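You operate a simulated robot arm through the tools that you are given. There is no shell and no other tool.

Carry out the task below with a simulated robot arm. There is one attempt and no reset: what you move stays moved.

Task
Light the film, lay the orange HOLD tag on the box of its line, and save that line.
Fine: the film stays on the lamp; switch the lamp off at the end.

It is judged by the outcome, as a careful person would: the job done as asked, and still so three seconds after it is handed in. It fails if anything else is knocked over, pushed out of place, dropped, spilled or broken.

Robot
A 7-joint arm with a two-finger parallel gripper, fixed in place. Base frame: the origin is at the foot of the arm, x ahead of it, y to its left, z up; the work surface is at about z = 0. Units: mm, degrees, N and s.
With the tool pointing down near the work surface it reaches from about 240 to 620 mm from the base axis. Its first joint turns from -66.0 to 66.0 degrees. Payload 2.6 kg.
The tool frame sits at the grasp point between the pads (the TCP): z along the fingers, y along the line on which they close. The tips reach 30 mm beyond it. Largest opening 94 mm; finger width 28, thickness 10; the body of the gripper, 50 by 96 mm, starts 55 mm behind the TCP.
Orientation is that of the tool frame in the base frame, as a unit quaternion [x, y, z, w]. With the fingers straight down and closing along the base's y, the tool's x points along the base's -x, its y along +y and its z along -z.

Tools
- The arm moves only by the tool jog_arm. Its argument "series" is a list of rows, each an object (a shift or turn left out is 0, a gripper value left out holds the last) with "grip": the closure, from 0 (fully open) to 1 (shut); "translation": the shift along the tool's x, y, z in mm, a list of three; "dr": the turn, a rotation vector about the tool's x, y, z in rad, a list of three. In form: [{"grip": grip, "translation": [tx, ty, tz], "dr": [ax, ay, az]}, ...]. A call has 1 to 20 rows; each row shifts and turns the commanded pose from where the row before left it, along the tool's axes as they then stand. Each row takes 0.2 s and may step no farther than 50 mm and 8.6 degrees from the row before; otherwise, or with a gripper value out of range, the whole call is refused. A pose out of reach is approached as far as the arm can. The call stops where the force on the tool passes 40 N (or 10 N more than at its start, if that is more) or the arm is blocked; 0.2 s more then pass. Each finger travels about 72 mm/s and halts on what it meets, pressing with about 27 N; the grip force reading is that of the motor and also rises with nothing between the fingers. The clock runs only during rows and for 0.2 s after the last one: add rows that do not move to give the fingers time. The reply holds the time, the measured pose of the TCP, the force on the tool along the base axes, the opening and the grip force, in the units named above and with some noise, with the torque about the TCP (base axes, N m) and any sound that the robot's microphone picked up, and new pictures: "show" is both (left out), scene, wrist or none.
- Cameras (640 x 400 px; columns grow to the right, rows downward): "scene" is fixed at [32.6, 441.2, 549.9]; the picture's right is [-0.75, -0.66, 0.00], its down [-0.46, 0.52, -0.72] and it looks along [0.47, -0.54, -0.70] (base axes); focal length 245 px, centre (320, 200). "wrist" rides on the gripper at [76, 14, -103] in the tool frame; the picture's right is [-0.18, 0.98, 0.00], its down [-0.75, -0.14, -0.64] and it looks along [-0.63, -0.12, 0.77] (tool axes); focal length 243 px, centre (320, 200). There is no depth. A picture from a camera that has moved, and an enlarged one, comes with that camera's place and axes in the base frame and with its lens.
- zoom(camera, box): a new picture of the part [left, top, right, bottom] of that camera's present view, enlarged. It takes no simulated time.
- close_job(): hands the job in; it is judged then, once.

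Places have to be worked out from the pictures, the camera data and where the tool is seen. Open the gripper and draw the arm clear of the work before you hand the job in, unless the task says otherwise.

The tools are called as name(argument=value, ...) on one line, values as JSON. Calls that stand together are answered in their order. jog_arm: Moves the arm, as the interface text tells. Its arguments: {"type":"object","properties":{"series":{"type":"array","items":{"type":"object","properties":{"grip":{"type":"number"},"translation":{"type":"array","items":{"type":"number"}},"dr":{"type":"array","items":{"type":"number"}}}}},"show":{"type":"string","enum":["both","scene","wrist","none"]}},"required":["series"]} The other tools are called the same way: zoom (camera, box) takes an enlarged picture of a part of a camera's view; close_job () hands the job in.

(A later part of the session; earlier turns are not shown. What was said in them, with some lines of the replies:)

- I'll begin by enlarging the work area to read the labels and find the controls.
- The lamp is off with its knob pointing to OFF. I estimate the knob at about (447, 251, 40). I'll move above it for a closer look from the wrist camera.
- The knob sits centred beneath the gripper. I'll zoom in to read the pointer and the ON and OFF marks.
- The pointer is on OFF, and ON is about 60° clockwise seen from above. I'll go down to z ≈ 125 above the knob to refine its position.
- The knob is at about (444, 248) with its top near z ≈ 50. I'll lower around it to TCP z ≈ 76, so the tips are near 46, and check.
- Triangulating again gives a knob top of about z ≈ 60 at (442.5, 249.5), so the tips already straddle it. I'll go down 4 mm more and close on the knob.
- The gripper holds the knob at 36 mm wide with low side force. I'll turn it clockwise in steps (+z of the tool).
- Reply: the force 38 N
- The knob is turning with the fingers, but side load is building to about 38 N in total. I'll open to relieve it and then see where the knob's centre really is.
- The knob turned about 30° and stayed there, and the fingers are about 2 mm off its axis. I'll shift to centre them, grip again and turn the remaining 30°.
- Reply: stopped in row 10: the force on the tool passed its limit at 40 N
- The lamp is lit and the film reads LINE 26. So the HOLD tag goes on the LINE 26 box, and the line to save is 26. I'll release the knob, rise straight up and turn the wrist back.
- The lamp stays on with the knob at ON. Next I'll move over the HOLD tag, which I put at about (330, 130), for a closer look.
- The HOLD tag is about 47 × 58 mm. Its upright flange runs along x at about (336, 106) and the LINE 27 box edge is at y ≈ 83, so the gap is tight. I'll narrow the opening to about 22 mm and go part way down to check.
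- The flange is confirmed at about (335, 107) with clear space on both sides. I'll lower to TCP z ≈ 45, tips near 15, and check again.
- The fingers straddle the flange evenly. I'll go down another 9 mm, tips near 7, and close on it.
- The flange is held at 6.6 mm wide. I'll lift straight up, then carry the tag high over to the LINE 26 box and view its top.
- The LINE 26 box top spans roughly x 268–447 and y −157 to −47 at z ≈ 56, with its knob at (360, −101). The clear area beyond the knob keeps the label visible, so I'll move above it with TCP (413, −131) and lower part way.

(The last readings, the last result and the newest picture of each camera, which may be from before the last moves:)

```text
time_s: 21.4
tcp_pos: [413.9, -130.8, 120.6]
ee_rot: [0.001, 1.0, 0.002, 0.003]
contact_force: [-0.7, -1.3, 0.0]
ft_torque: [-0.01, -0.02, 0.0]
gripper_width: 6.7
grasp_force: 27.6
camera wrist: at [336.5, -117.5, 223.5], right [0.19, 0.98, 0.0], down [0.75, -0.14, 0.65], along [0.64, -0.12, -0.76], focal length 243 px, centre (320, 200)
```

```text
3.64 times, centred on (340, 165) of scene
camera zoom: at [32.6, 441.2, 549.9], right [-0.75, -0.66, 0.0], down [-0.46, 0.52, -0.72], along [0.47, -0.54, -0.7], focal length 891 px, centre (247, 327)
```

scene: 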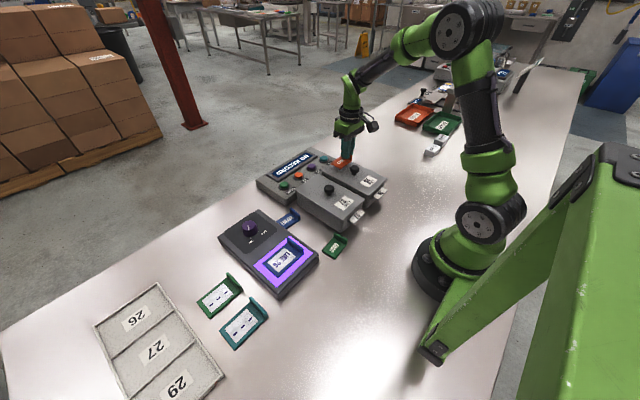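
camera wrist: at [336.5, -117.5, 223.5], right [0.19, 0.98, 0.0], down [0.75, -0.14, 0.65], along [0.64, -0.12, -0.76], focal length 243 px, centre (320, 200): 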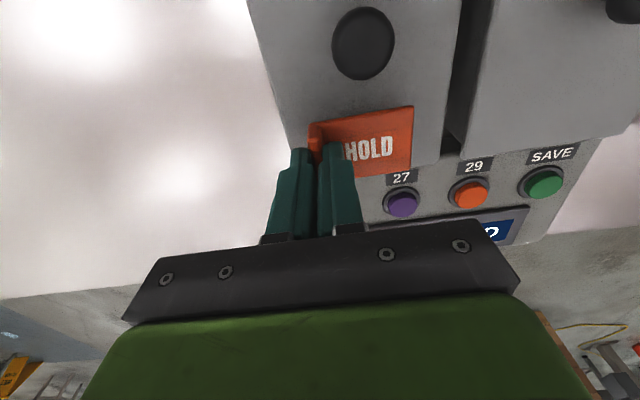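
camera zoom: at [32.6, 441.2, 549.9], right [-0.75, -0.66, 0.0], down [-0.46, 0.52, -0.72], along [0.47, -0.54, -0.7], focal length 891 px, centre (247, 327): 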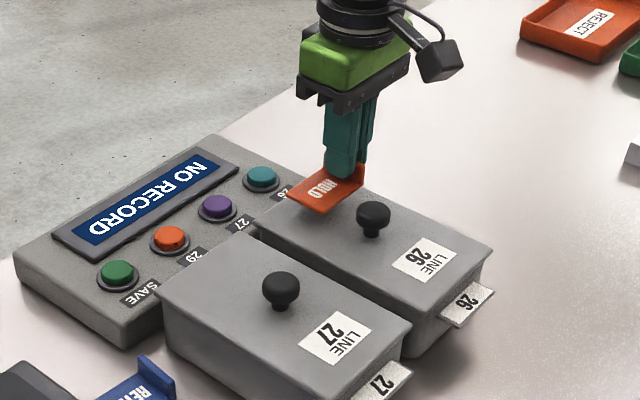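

The tag hangs level, with its bottom about 28 mm above the lid and between the knob and the far edge. I'll lower to just above contact.

jog_arm(series=[{"translation": [2.5, 0, 12]}, {"translation": [0, 0, 8]}, {"translation": [0, 0, 4]}, {}], show="scene")

zoom(camera="scene", box=[300, 130, 380, 200])

zoom(camera="wrist", box=[200, 0, 500, 200])

```text
time_s: 22.4
tcp_pos: [414.2, -131.0, 100.3]
ee_rot: [0.001, 1.0, 0.001, 0.006]
contact_force: [-0.9, 2.4, 33.0]
ft_torque: [0.2, 0.04, 0.01]
gripper_width: 6.6
grasp_force: 26.7
```

scene: 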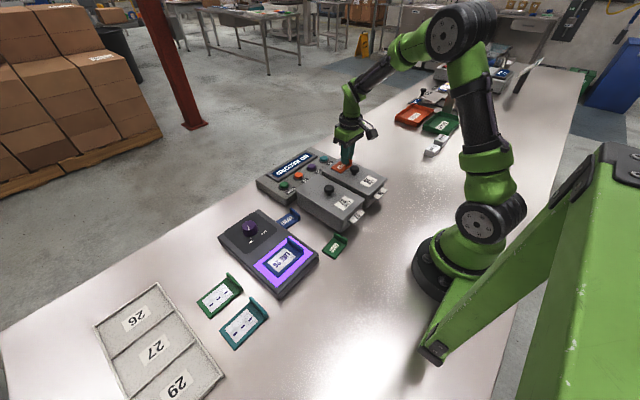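

```text
5.71 times, centred on (340, 165) of scene
camera zoom: at [32.5, 441.3, 549.9], right [-0.75, -0.66, 0.0], down [-0.46, 0.52, -0.72], along [0.47, -0.54, -0.7], focal length 1400 px, centre (206, 400)
```

zoom: 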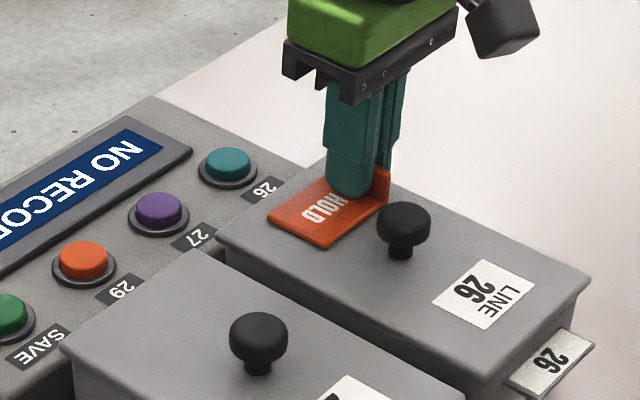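

```text
2.00 times, centred on (350, 100) of wrist
camera zoom: at [335.2, -117.3, 201.6], right [0.18, 0.98, 0.0], down [0.75, -0.14, 0.65], along [0.64, -0.12, -0.76], focal length 485 px, centre (260, 400)
```

zoom: 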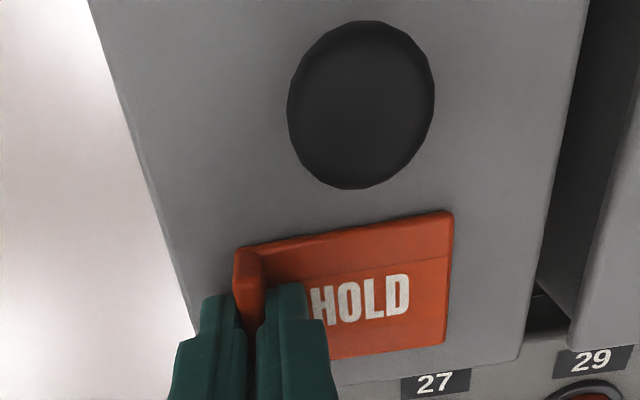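

The tag has touched the lid, with 33 N upward at z = 100, so the lid is near z ≈ 64. I'll back off about 3.5 mm to relieve the load and open slowly.

jog_arm(series=[{"translation": [0, 0, -3]}, {}, {}], show="none")

```text
time_s: 23.2
tcp_pos: [410.1, -132.3, 99.7]
ee_rot: [0.0, 1.0, 0.002, 0.003]
contact_force: [3.7, 0.5, 9.0]
ft_torque: [0.08, -0.31, -0.02]
gripper_width: 6.5
grasp_force: 27.2
```

The load is down to 9 N and the tag is resting on the lid. I'll open in small steps and then rise.

jog_arm(series=[{"translation": [0, 0, -0.7], "grip": 0.92}, {"grip": 0.87}, {"grip": 0.8}, {"grip": 0.78}, {}, {"translation": [0, 0, -10]}, {"translation": [0, 0, -30]}, {"translation": [0, 0, -40]}, {}])

zoom(camera="scene", box=[250, 110, 410, 240])

zoom(camera="wrist", box=[200, 0, 520, 200])

```text
time_s: 25.2
tcp_pos: [411.2, -132.6, 182.5]
ee_rot: [0.001, 1.0, 0.001, 0.003]
contact_force: [0.1, -0.5, 0.2]
ft_torque: [0.01, 0.0, -0.01]
gripper_width: 20.9
grasp_force: 0.0
camera wrist: at [332.8, -118.6, 284.0], right [0.19, 0.98, 0.0], down [0.75, -0.14, 0.65], along [0.64, -0.12, -0.76], focal length 243 px, centre (320, 200)
```

scene: 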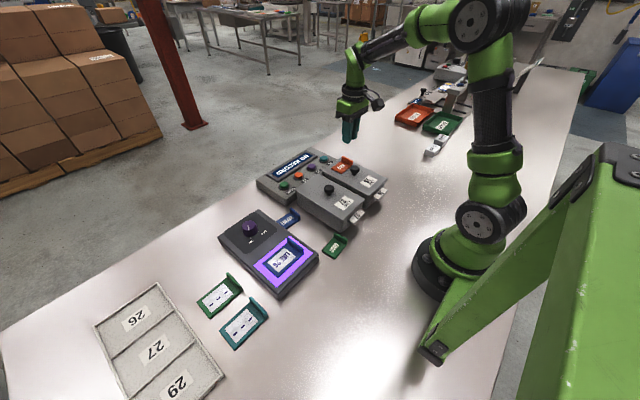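
wrist: 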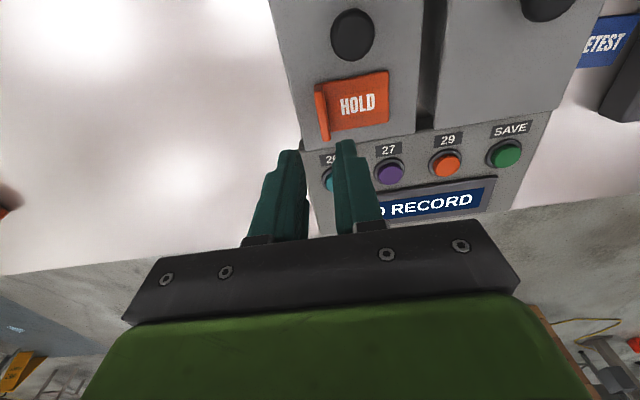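

```text
3.08 times, centred on (330, 175) of scene
camera zoom: at [32.6, 441.2, 549.9], right [-0.75, -0.66, 0.0], down [-0.46, 0.52, -0.72], along [0.47, -0.54, -0.7], focal length 754 px, centre (289, 277)
```

zoom: 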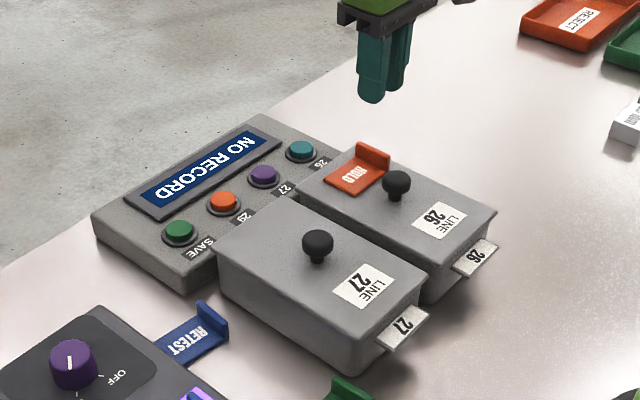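

```text
2.00 times, centred on (360, 100) of wrist
camera zoom: at [332.8, -118.6, 284.0], right [0.19, 0.98, 0.0], down [0.75, -0.14, 0.65], along [0.64, -0.12, -0.76], focal length 485 px, centre (240, 400)
```

zoom: 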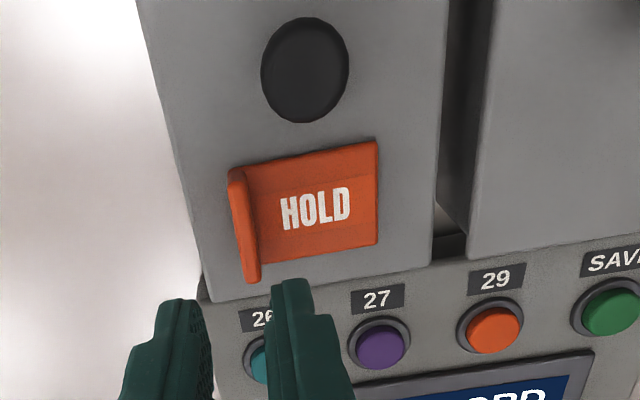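

The HOLD tag lies flat on the LINE 26 box with nothing disturbed. Next I'll close the gripper and move above the teal 26 button at about (510, −132, 35).

jog_arm(series=[{"grip": 1.0, "translation": [-42, 0, 0]}, {"translation": [-42, 0, 0]}, {"translation": [0, 0, 26]}, {"translation": [0, 0, 26]}, {}])

zoom(camera="wrist", box=[200, 30, 440, 210])

zoom(camera="scene", box=[250, 110, 370, 210])

```text
time_s: 26.4
tcp_pos: [495.4, -132.1, 129.1]
ee_rot: [0.002, 1.0, 0.002, 0.002]
contact_force: [-0.2, -0.7, -0.5]
ft_torque: [0.0, 0.02, 0.02]
gripper_width: 0.1
grasp_force: 26.8
camera wrist: at [417.4, -118.2, 231.5], right [0.19, 0.98, 0.0], down [0.75, -0.14, 0.65], along [0.64, -0.12, -0.76], focal length 243 px, centre (320, 200)
```

scene: 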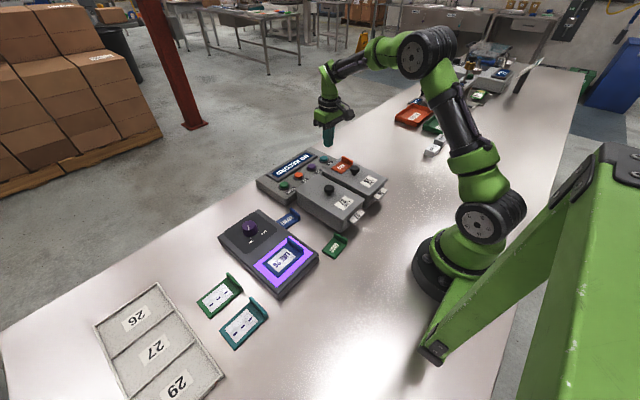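
wrist: 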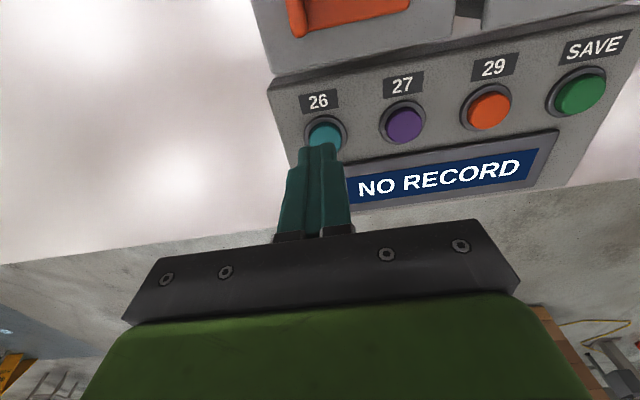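

```text
2.22 times, centred on (320, 120) of wrist
camera zoom: at [417.4, -118.2, 231.5], right [0.19, 0.98, 0.0], down [0.75, -0.14, 0.65], along [0.64, -0.12, -0.76], focal length 539 px, centre (320, 378)
```

zoom: 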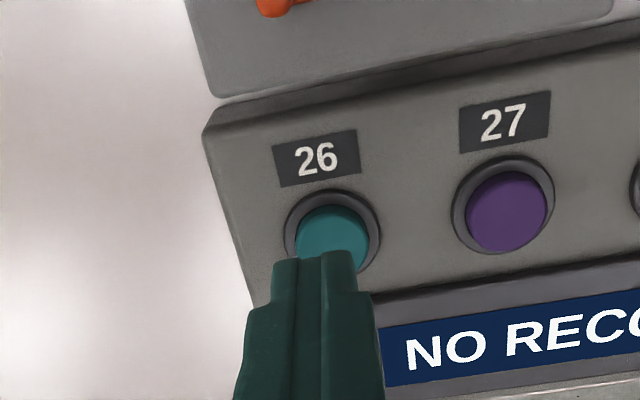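

```text
4.00 times, centred on (310, 160) of scene
camera zoom: at [32.6, 441.2, 549.9], right [-0.75, -0.66, 0.0], down [-0.46, 0.52, -0.72], along [0.47, -0.54, -0.7], focal length 980 px, centre (360, 360)
```

zoom: 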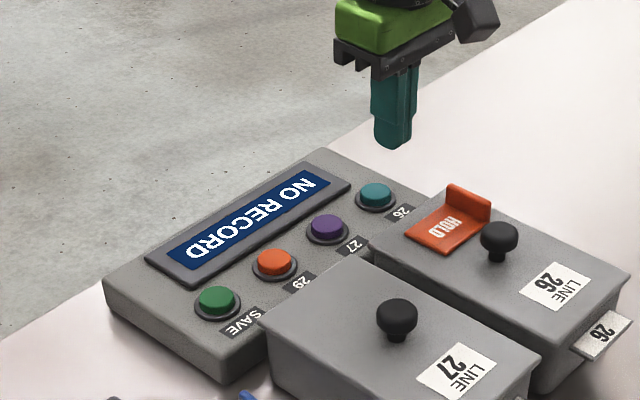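

The 26 button is at about (512, −130.5) with its top near z ≈ 35. I'll lower until the closed tips are just above it.

jog_arm(series=[{"translation": [-16.5, 1.3, 20]}, {"translation": [0, 0, 25]}, {"translation": [0, 0, 10]}, {}])

zoom(camera="wrist", box=[200, 60, 440, 240])

zoom(camera="scene", box=[280, 110, 380, 190])

```text
time_s: 27.4
tcp_pos: [512.6, -130.7, 74.4]
ee_rot: [0.001, 1.0, 0.001, 0.003]
contact_force: [1.0, 0.3, 0.3]
ft_torque: [0.01, 0.01, 0.03]
gripper_width: 0.1
grasp_force: 27.3
camera wrist: at [434.6, -117.0, 177.3], right [0.19, 0.98, 0.0], down [0.75, -0.14, 0.65], along [0.64, -0.12, -0.76], focal length 243 px, centre (320, 200)
```

scene: 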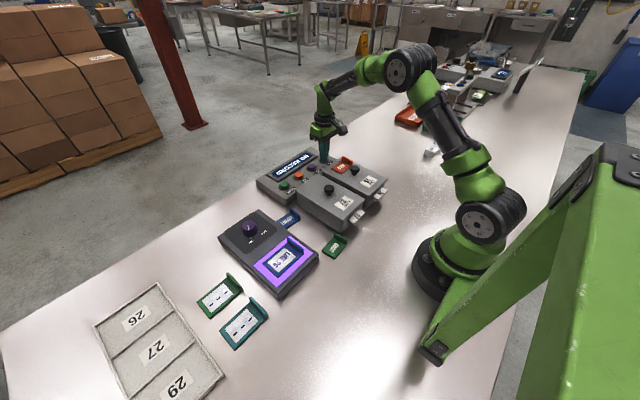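
wrist: 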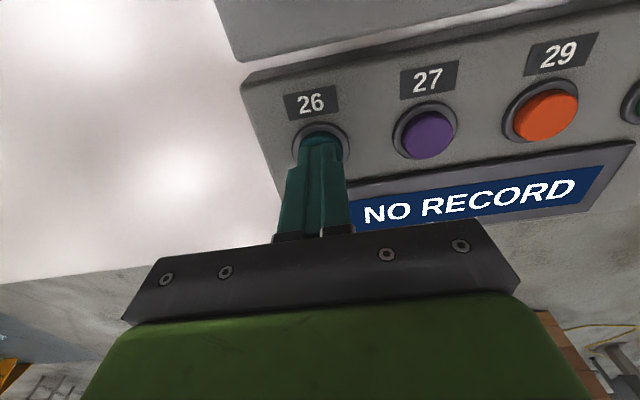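

```text
2.22 times, centred on (320, 150) of wrist
camera zoom: at [434.6, -117.0, 177.3], right [0.19, 0.98, 0.0], down [0.75, -0.14, 0.65], along [0.64, -0.12, -0.76], focal length 539 px, centre (320, 311)
```

zoom: 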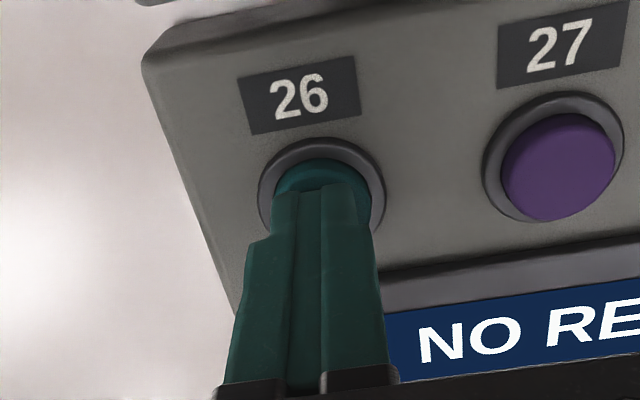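

```text
5.00 times, centred on (330, 150) of scene
camera zoom: at [32.6, 441.2, 549.9], right [-0.75, -0.66, 0.0], down [-0.46, 0.52, -0.72], along [0.47, -0.54, -0.7], focal length 1225 px, centre (270, 450)
```

zoom: 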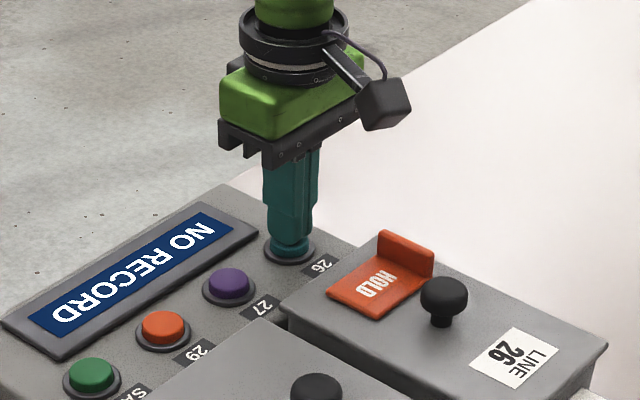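

The tips are centred over the 26 button. I'll press down in small steps.

jog_arm(series=[{"translation": [0, 0, 3]}, {"translation": [0, 0, 3]}, {"translation": [0, 0, 2]}, {}], show="scene")

zoom(camera="scene", box=[250, 130, 370, 210])

```text
time_s: 28.4
tcp_pos: [512.9, -130.1, 66.9]
ee_rot: [0.001, 1.0, 0.001, 0.005]
contact_force: [-6.3, -2.8, 17.7]
ft_torque: [-0.05, 0.31, -0.04]
gripper_width: 0.0
grasp_force: 27.1
heard: click
```

scene: 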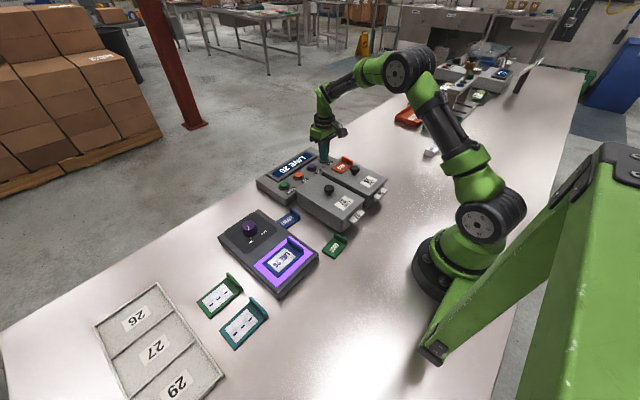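

```text
5.00 times, centred on (310, 170) of scene
camera zoom: at [32.5, 441.2, 549.9], right [-0.75, -0.66, 0.0], down [-0.46, 0.52, -0.72], along [0.47, -0.54, -0.7], focal length 1225 px, centre (370, 350)
```

zoom: 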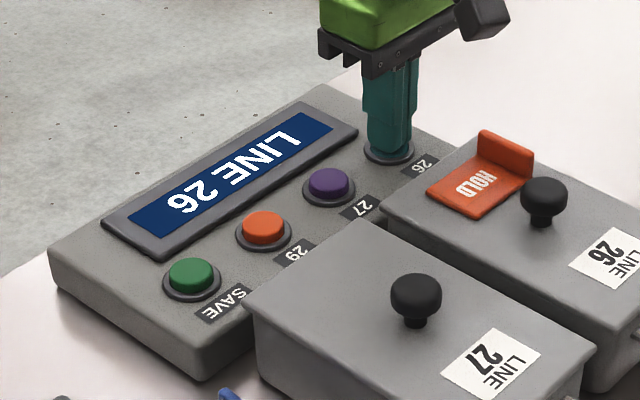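

There was a click and the display now reads LINE 26. I'll rise and move over the green SAVE button at about (511, 65).

jog_arm(series=[{"translation": [0, 0, -20]}, {"translation": [0, 0, -28]}, {"translation": [0, 40, 0]}, {"translation": [0, 40, 0]}, {"translation": [0, 40, 0]}, {"translation": [0, 40, 0]}, {"translation": [0, 35, 0]}, {}])

zoom(camera="wrist", box=[200, 60, 440, 240])

zoom(camera="scene", box=[230, 110, 350, 210])

```text
time_s: 30.2
tcp_pos: [511.8, 64.5, 115.8]
ee_rot: [0.001, 1.0, 0.002, 0.002]
contact_force: [0.2, 0.4, 0.3]
ft_torque: [-0.01, -0.01, 0.01]
gripper_width: 0.0
grasp_force: 27.1
camera wrist: at [434.5, 78.3, 218.1], right [0.19, 0.98, 0.0], down [0.75, -0.14, 0.65], along [0.64, -0.12, -0.76], focal length 243 px, centre (320, 200)
```

scene: 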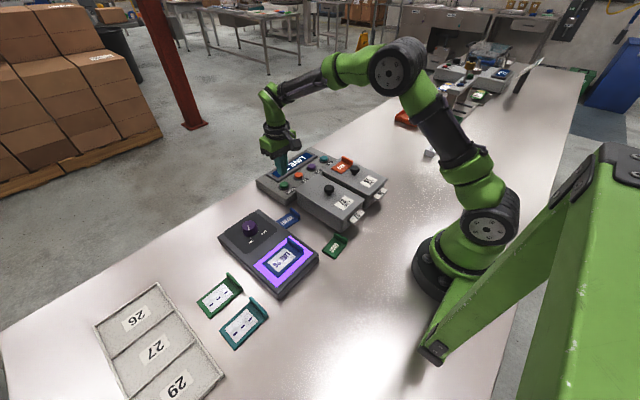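
wrist: 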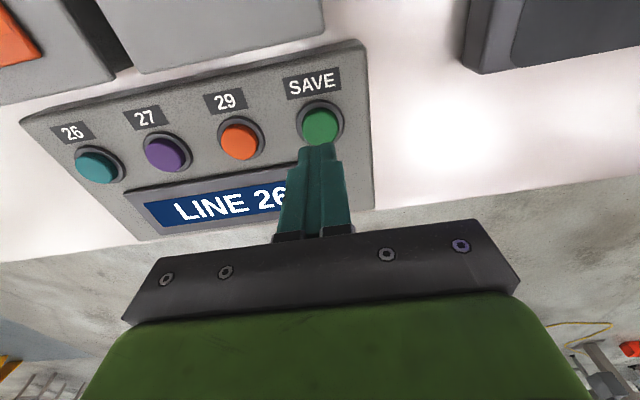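

```text
2.22 times, centred on (320, 150) of wrist
camera zoom: at [434.5, 78.3, 218.1], right [0.19, 0.98, 0.0], down [0.75, -0.14, 0.65], along [0.64, -0.12, -0.76], focal length 539 px, centre (320, 311)
```

zoom: 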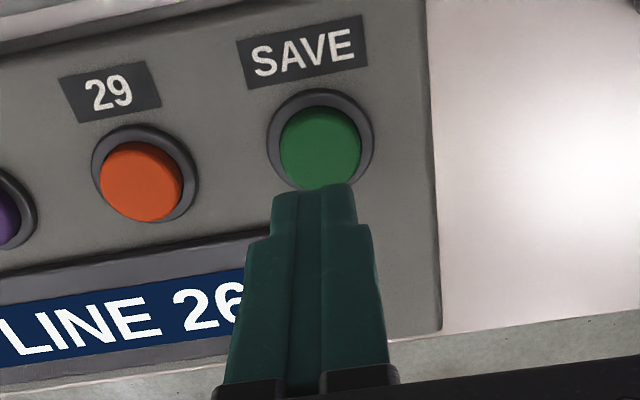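

```text
4.00 times, centred on (290, 160) of scene
camera zoom: at [32.6, 441.2, 549.9], right [-0.75, -0.66, 0.0], down [-0.46, 0.52, -0.72], along [0.47, -0.54, -0.7], focal length 980 px, centre (440, 360)
```

zoom: 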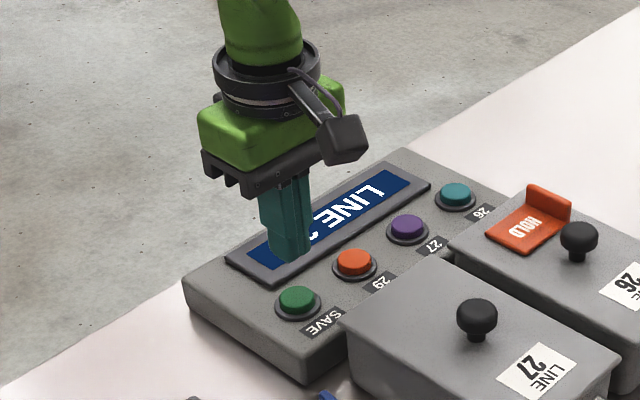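

SAVE is at about (513, 64), straight below the tips, and the display still shows LINE 26. I'll go down and press.

jog_arm(series=[{"translation": [-1, -0.5, 25]}, {"translation": [0, 0, 15]}, {"translation": [0, 0, 3]}, {"translation": [0, 0, 3]}, {"translation": [0, 0, 2.5]}, {}], show="scene")

zoom(camera="scene", box=[230, 130, 350, 210])

```text
time_s: 31.6
tcp_pos: [514.1, 64.6, 68.0]
ee_rot: [0.001, 1.0, 0.001, 0.005]
contact_force: [-7.2, -2.4, 18.2]
ft_torque: [-0.11, 0.36, -0.06]
gripper_width: 0.0
grasp_force: 26.6
heard: click
```

scene: 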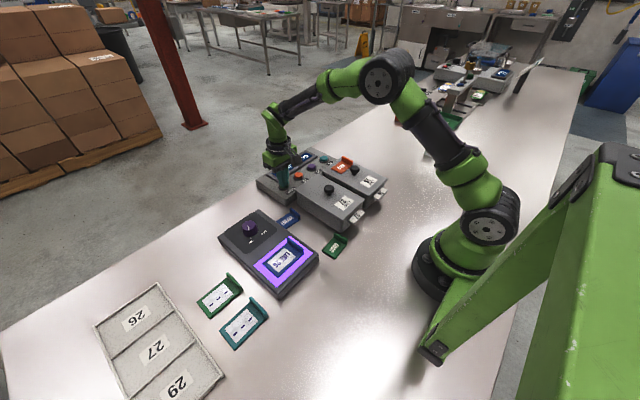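

```text
5.00 times, centred on (290, 170) of scene
camera zoom: at [32.5, 441.2, 549.9], right [-0.75, -0.66, 0.0], down [-0.46, 0.52, -0.72], along [0.47, -0.54, -0.7], focal length 1225 px, centre (470, 350)
```

zoom: 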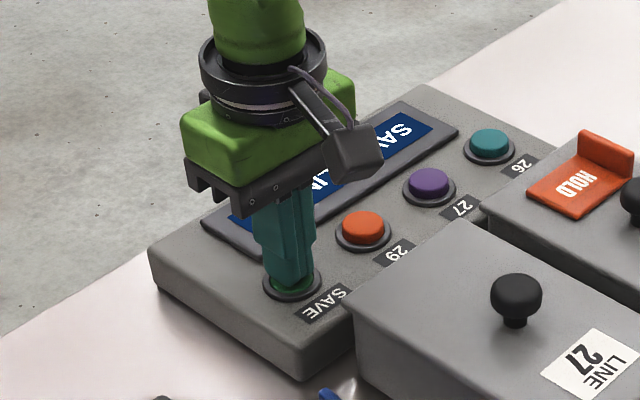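

A second click was heard and the display appears to show SAVED. I'll rise, move toward the lamp knob while opening the gripper, and check the display.

jog_arm(series=[{"translation": [0, 0, -20]}, {"translation": [0, 0, -40]}, {"translation": [0, 0, -35]}, {"grip": 0.3, "translation": [14, 37, 0]}, {"translation": [14, 37, 0]}, {"translation": [14, 37, 0]}, {"translation": [14, 37, 0]}, {"translation": [14, 37, 0]}, {}])

zoom(camera="scene", box=[230, 130, 390, 230])

zoom(camera="wrist", box=[200, 40, 440, 220])

```text
time_s: 33.6
tcp_pos: [443.4, 249.3, 160.8]
ee_rot: [0.0, 1.0, 0.001, 0.003]
contact_force: [-0.3, -0.6, -0.3]
ft_torque: [0.0, -0.02, 0.01]
gripper_width: 65.8
grasp_force: 0.1
camera wrist: at [365.7, 262.9, 264.1], right [0.19, 0.98, 0.0], down [0.75, -0.14, 0.65], along [0.64, -0.12, -0.76], focal length 243 px, centre (320, 200)
```

scene: 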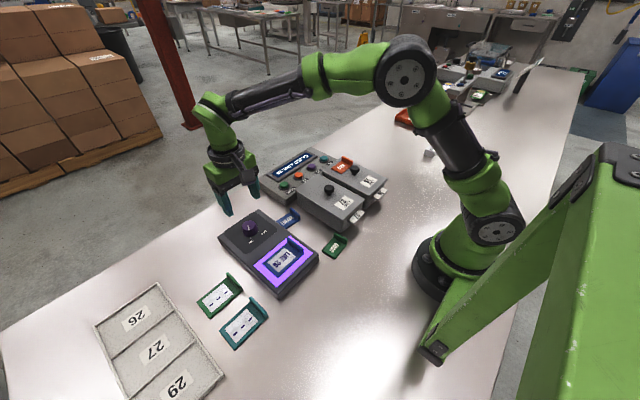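
wrist: 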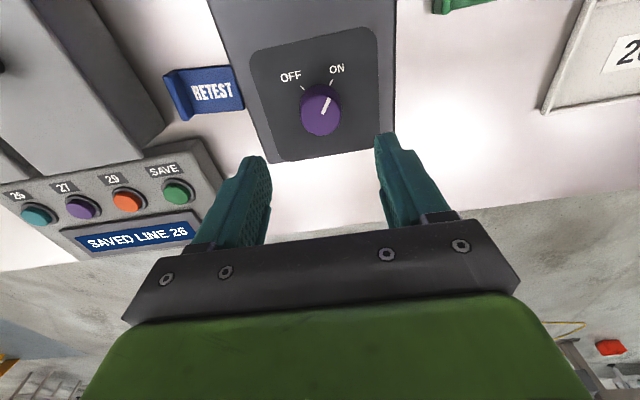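

```text
4.00 times, centred on (310, 180) of scene
camera zoom: at [32.6, 441.2, 549.9], right [-0.75, -0.66, 0.0], down [-0.46, 0.52, -0.72], along [0.47, -0.54, -0.7], focal length 980 px, centre (360, 280)
```

zoom: 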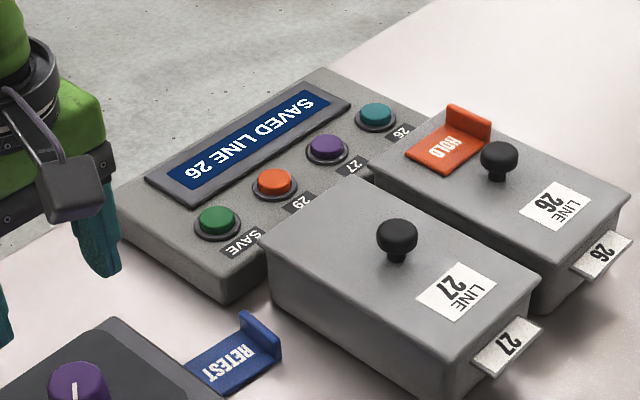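

```text
2.22 times, centred on (320, 130) of wrist
camera zoom: at [365.7, 262.9, 264.1], right [0.19, 0.98, 0.0], down [0.75, -0.14, 0.65], along [0.64, -0.12, -0.76], focal length 539 px, centre (320, 356)
```

zoom: 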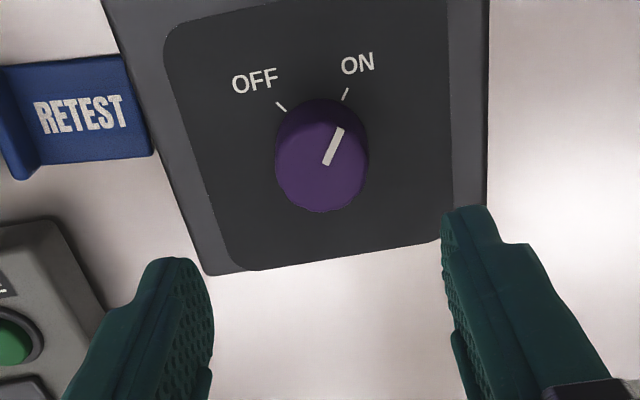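

The display reads SAVED LINE 26 and the tag lies on the LINE 26 box. To switch off, I'll pre-rotate the wrist +0.5 rad, lower around the knob and grip it.

jog_arm(series=[{"translation": [0.8, 1.5, 20], "dr": [0, 0, 0.125]}, {"dr": [0, 0, 0.125]}, {"dr": [0, 0, 0.125]}, {"dr": [0, 0, 0.125]}, {"translation": [0, 0, 35]}, {"translation": [0, 0, 25]}, {"translation": [0, 0, 8]}, {}])

zoom(camera="wrist", box=[200, 60, 440, 240])

```text
time_s: 35.4
tcp_pos: [442.6, 249.6, 74.0]
ee_rot: [0.248, 0.969, 0.003, 0.002]
contact_force: [-0.2, -1.0, -0.5]
ft_torque: [-0.03, 0.01, 0.0]
gripper_width: 65.6
grasp_force: 0.0
camera wrist: at [381.5, 299.1, 176.3], right [0.63, 0.77, 0.01], down [0.59, -0.49, 0.64], along [0.5, -0.4, -0.77], focal length 243 px, centre (320, 200)
```

scene: 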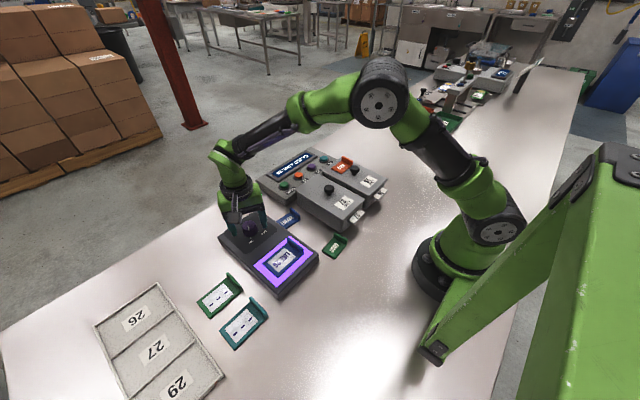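
wrist: 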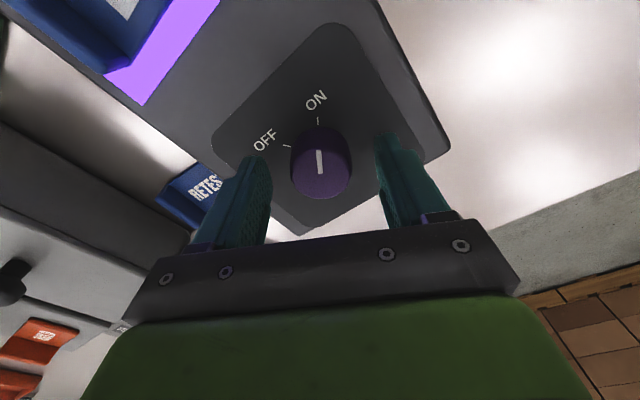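

```text
2.22 times, centred on (320, 150) of wrist
camera zoom: at [381.5, 299.1, 176.3], right [0.63, 0.77, 0.01], down [0.59, -0.49, 0.64], along [0.5, -0.4, -0.77], focal length 539 px, centre (320, 311)
```

zoom: 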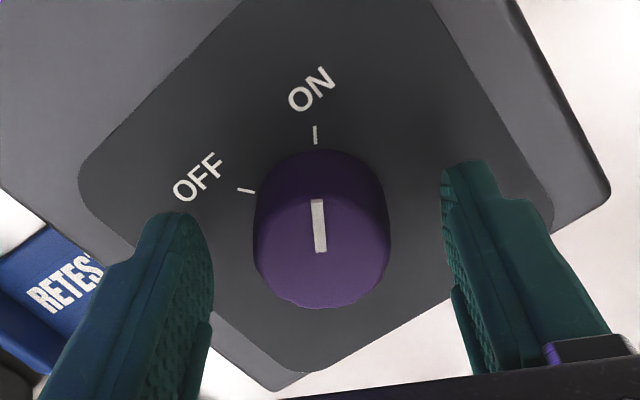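

The knob is well centred between the fingers. I'll shift 1 mm, grip, and turn it counter-clockwise in steps.

jog_arm(series=[{"translation": [1.2, 0.3, 0.5]}, {"grip": 0.5}, {"grip": 0.6}, {"grip": 0.7}, {"grip": 0.7}, {"dr": [0, 0, -0.1]}, {"dr": [0, 0, -0.1]}, {"dr": [0, 0, -0.1]}, {"dr": [0, 0, -0.1]}, {"dr": [0, 0, -0.1]}, {}])

zoom(camera="wrist", box=[200, 60, 440, 240])

```text
time_s: 37.8
tcp_pos: [441.9, 250.5, 71.7]
ee_rot: [0.001, 1.0, 0.0, 0.002]
contact_force: [-17.1, -22.1, 12.1]
ft_torque: [-0.66, -0.22, -0.06]
gripper_width: 36.8
grasp_force: 45.1
camera wrist: at [364.2, 264.3, 175.7], right [0.19, 0.98, 0.0], down [0.75, -0.14, 0.64], along [0.63, -0.12, -0.76], focal length 243 px, centre (320, 200)
```

scene: 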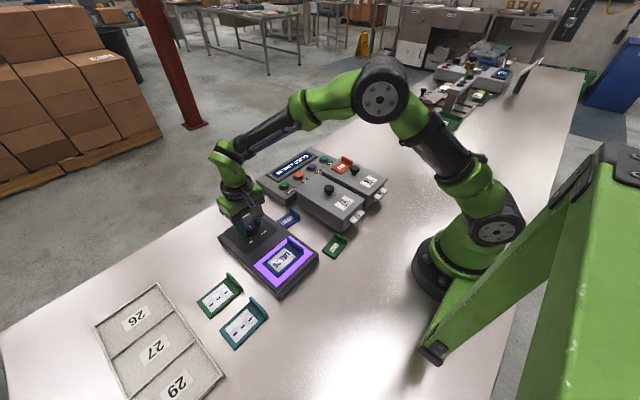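
wrist: 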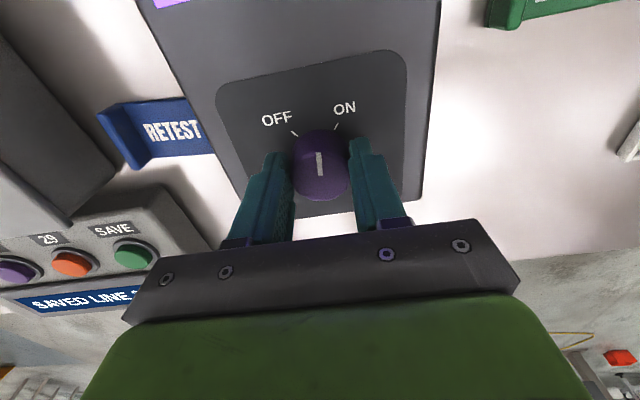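

```text
2.22 times, centred on (320, 150) of wrist
camera zoom: at [364.2, 264.3, 175.7], right [0.19, 0.98, 0.0], down [0.75, -0.14, 0.64], along [0.63, -0.12, -0.76], focal length 539 px, centre (320, 311)
```

zoom: 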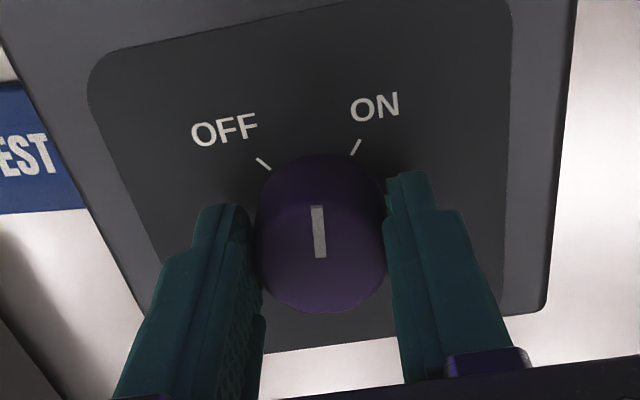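

The knob is halfway, with side load rising again. I'll release to relieve it, check the centring, and then regrip.

jog_arm(series=[{"grip": 0.5}, {"grip": 0.4}, {}], show="wrist")

zoom(camera="wrist", box=[200, 60, 440, 240])

```text
time_s: 38.6
tcp_pos: [441.1, 254.2, 73.9]
ee_rot: [0.0, 1.0, 0.002, 0.004]
contact_force: [-0.7, 1.1, -0.1]
ft_torque: [-0.04, 0.02, -0.03]
gripper_width: 56.5
grasp_force: 0.0
camera wrist: at [364.1, 265.9, 175.8], right [0.18, 0.98, 0.0], down [0.75, -0.14, 0.65], along [0.64, -0.12, -0.76], focal length 243 px, centre (320, 200)
```

wrist: 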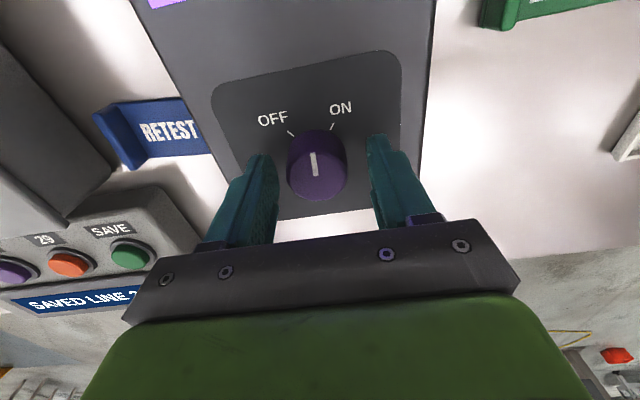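

```text
2.22 times, centred on (320, 150) of wrist
camera zoom: at [364.1, 265.9, 175.8], right [0.18, 0.98, 0.0], down [0.75, -0.14, 0.65], along [0.64, -0.12, -0.76], focal length 539 px, centre (320, 311)
```

zoom: 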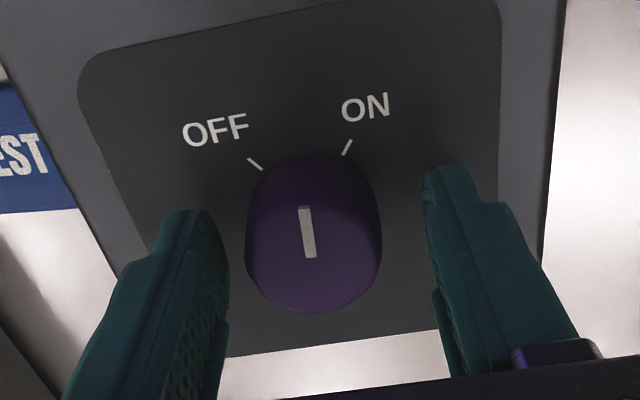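

The free pose is about 3 mm too far in +y. I'll recentre on the knob, regrip and turn the remaining angle.

jog_arm(series=[{"translation": [-1, -3.3, 0]}, {"grip": 0.55}, {"grip": 0.65}, {"grip": 0.7}, {"grip": 0.7}, {"dr": [0, 0, -0.1]}, {"dr": [0, 0, -0.1]}, {"dr": [0, 0, -0.1]}, {"dr": [0, 0, -0.1]}, {}])

zoom(camera="wrist", box=[200, 60, 440, 240])

```text
time_s: 40.8
tcp_pos: [443.1, 249.1, 73.5]
ee_rot: [-0.199, 0.98, 0.0, 0.004]
contact_force: [-1.9, 8.4, -2.5]
ft_torque: [0.23, 0.1, 0.03]
gripper_width: 36.5
grasp_force: 44.5
camera wrist: at [365.3, 231.7, 175.6], right [-0.21, 0.98, 0.0], down [0.75, 0.16, 0.65], along [0.63, 0.14, -0.76], focal length 243 px, centre (320, 200)
```

scene: 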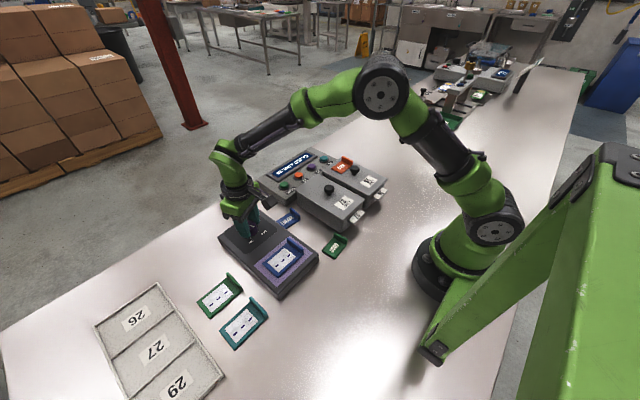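
wrist: 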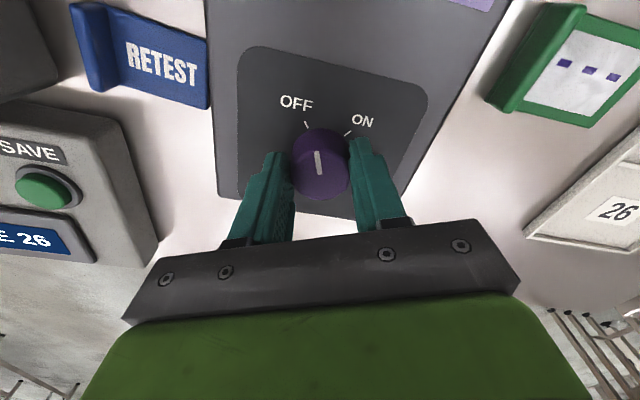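

```text
2.22 times, centred on (320, 150) of wrist
camera zoom: at [365.3, 231.7, 175.6], right [-0.21, 0.98, 0.0], down [0.75, 0.16, 0.65], along [0.63, 0.14, -0.76], focal length 539 px, centre (320, 311)
```

zoom: 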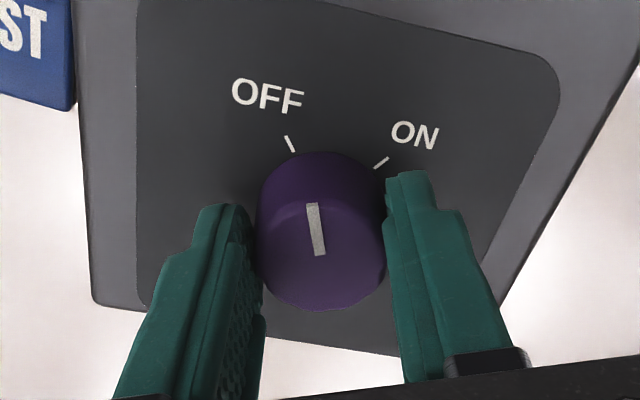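

The lamp is off and the film shows dashes again. The pointer is slightly short of the OFF mark, so I'll turn about 10° more to seat it.

jog_arm(series=[{"dr": [0, 0, -0.08]}, {"dr": [0, 0, -0.08]}, {}], show="wrist")

zoom(camera="wrist", box=[200, 60, 440, 240])

```text
time_s: 41.6
tcp_pos: [443.1, 248.6, 73.9]
ee_rot: [-0.276, 0.961, 0.0, 0.002]
contact_force: [-2.3, 9.2, -3.7]
ft_torque: [0.26, 0.15, 0.07]
gripper_width: 36.7
grasp_force: 44.9
camera wrist: at [369.1, 219.5, 175.7], right [-0.37, 0.93, 0.0], down [0.71, 0.28, 0.65], along [0.6, 0.24, -0.76], focal length 243 px, centre (320, 200)
```

wrist: 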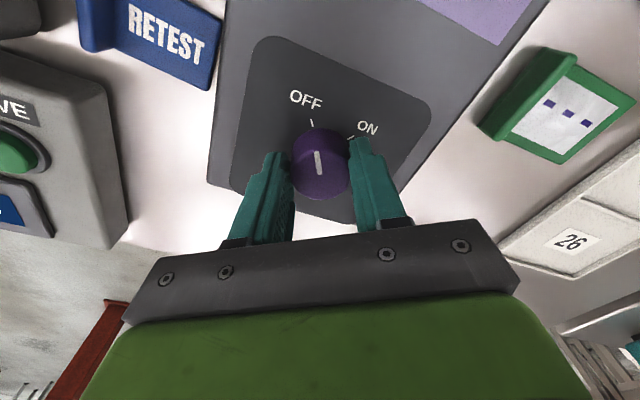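

```text
2.22 times, centred on (320, 150) of wrist
camera zoom: at [369.1, 219.5, 175.7], right [-0.37, 0.93, 0.0], down [0.71, 0.28, 0.65], along [0.6, 0.24, -0.76], focal length 539 px, centre (320, 311)
```

zoom: 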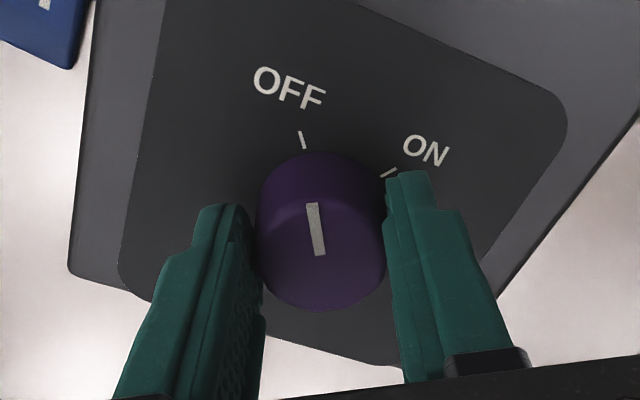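

The pointer lines up with OFF. I'll release, rise and turn the wrist back, then check everything.

jog_arm(series=[{"grip": 0.5}, {"grip": 0.3}, {"grip": 0.1}, {"translation": [0, 0, -30]}, {"translation": [0, 0, -45]}, {"translation": [0, 0, -45]}, {"translation": [0, 0, -40], "dr": [0, 0, 0.112]}, {"dr": [0, 0, 0.112]}, {"dr": [0, 0, 0.112]}, {"dr": [0, 0, 0.112]}, {"dr": [0, 0, 0.112], "translation": [0, 0, -40]}, {"grip": 0, "translation": [20, -35, 0]}, {"translation": [20, -35, 0]}, {}])

zoom(camera="scene", box=[190, 130, 400, 300])

zoom(camera="wrist", box=[80, 0, 560, 220])

```text
time_s: 44.6
tcp_pos: [401.2, 179.4, 272.2]
ee_rot: [0.001, 1.0, 0.001, 0.004]
contact_force: [0.7, -0.4, 0.0]
ft_torque: [0.02, -0.02, 0.01]
gripper_width: 94.0
grasp_force: 0.0
camera wrist: at [323.6, 192.4, 375.5], right [0.19, 0.98, 0.0], down [0.75, -0.14, 0.65], along [0.64, -0.12, -0.76], focal length 243 px, centre (320, 200)
```

scene: 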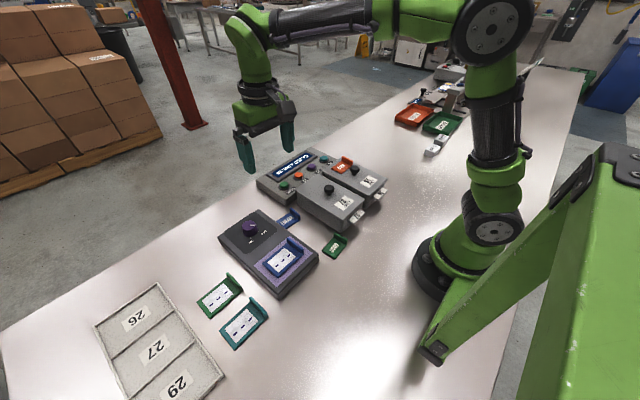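
wrist: 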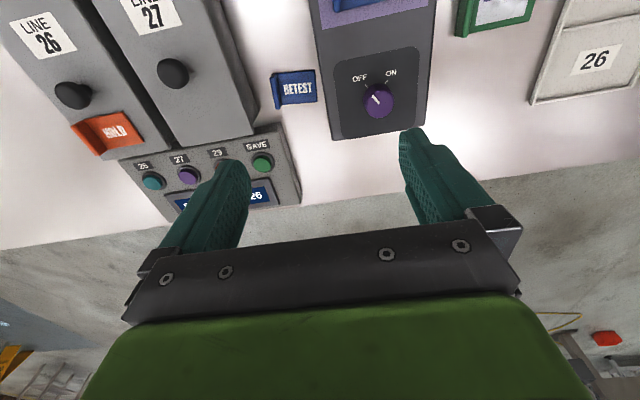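

```text
2.35 times, centred on (295, 215) of scene
camera zoom: at [32.6, 441.2, 549.9], right [-0.75, -0.66, 0.0], down [-0.46, 0.52, -0.72], along [0.47, -0.54, -0.7], focal length 576 px, centre (379, 165)
```

zoom: 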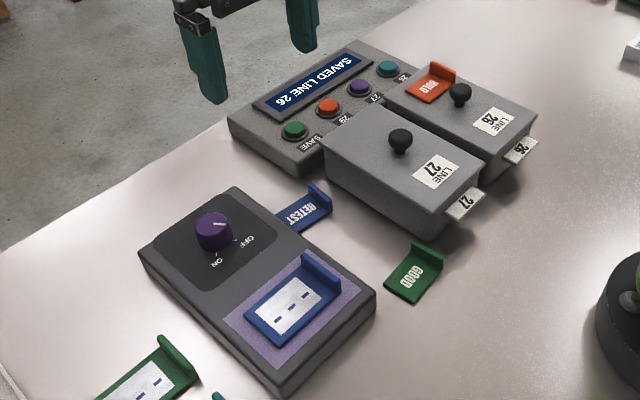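

```text
1.33 times, centred on (320, 110) of wrist
camera zoom: at [323.6, 192.4, 375.5], right [0.19, 0.98, 0.0], down [0.75, -0.14, 0.65], along [0.64, -0.12, -0.76], focal length 324 px, centre (320, 320)
```

zoom: 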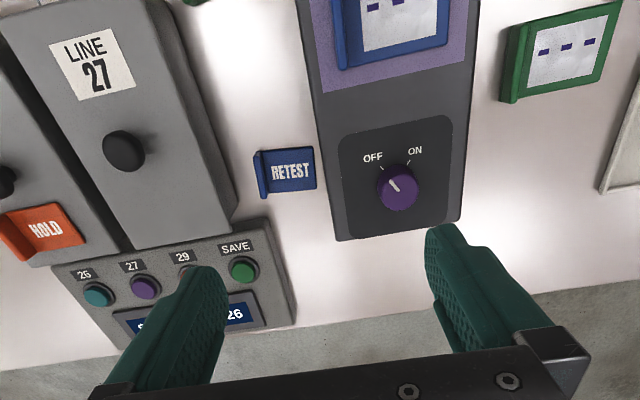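

The lamp is off with the film still on it, the HOLD tag lies on the LINE 26 box, and the display shows SAVED LINE 26. The gripper is open and clear, so I'm handing in the job.

close_job()

```text
The job is handed in.
```

The job is done and handed in:

- **Film:** I turned the lamp on and the film read LINE 26. The film is still on the lamp.
- **HOLD tag:** It lies flat on the lid of the grey LINE 26 box, beyond the knob, so the box's label stays visible. I took "the box of its line" to mean this box, not the tray compartment marked 26.
- **Save:** I pressed 26 and then SAVE, and the display shows SAVED LINE 26.
- **Lamp:** It is switched off again, with its knob pointing at OFF.

In the last pictures everything else looked undisturbed. The gripper is open and the arm is clear of the work.
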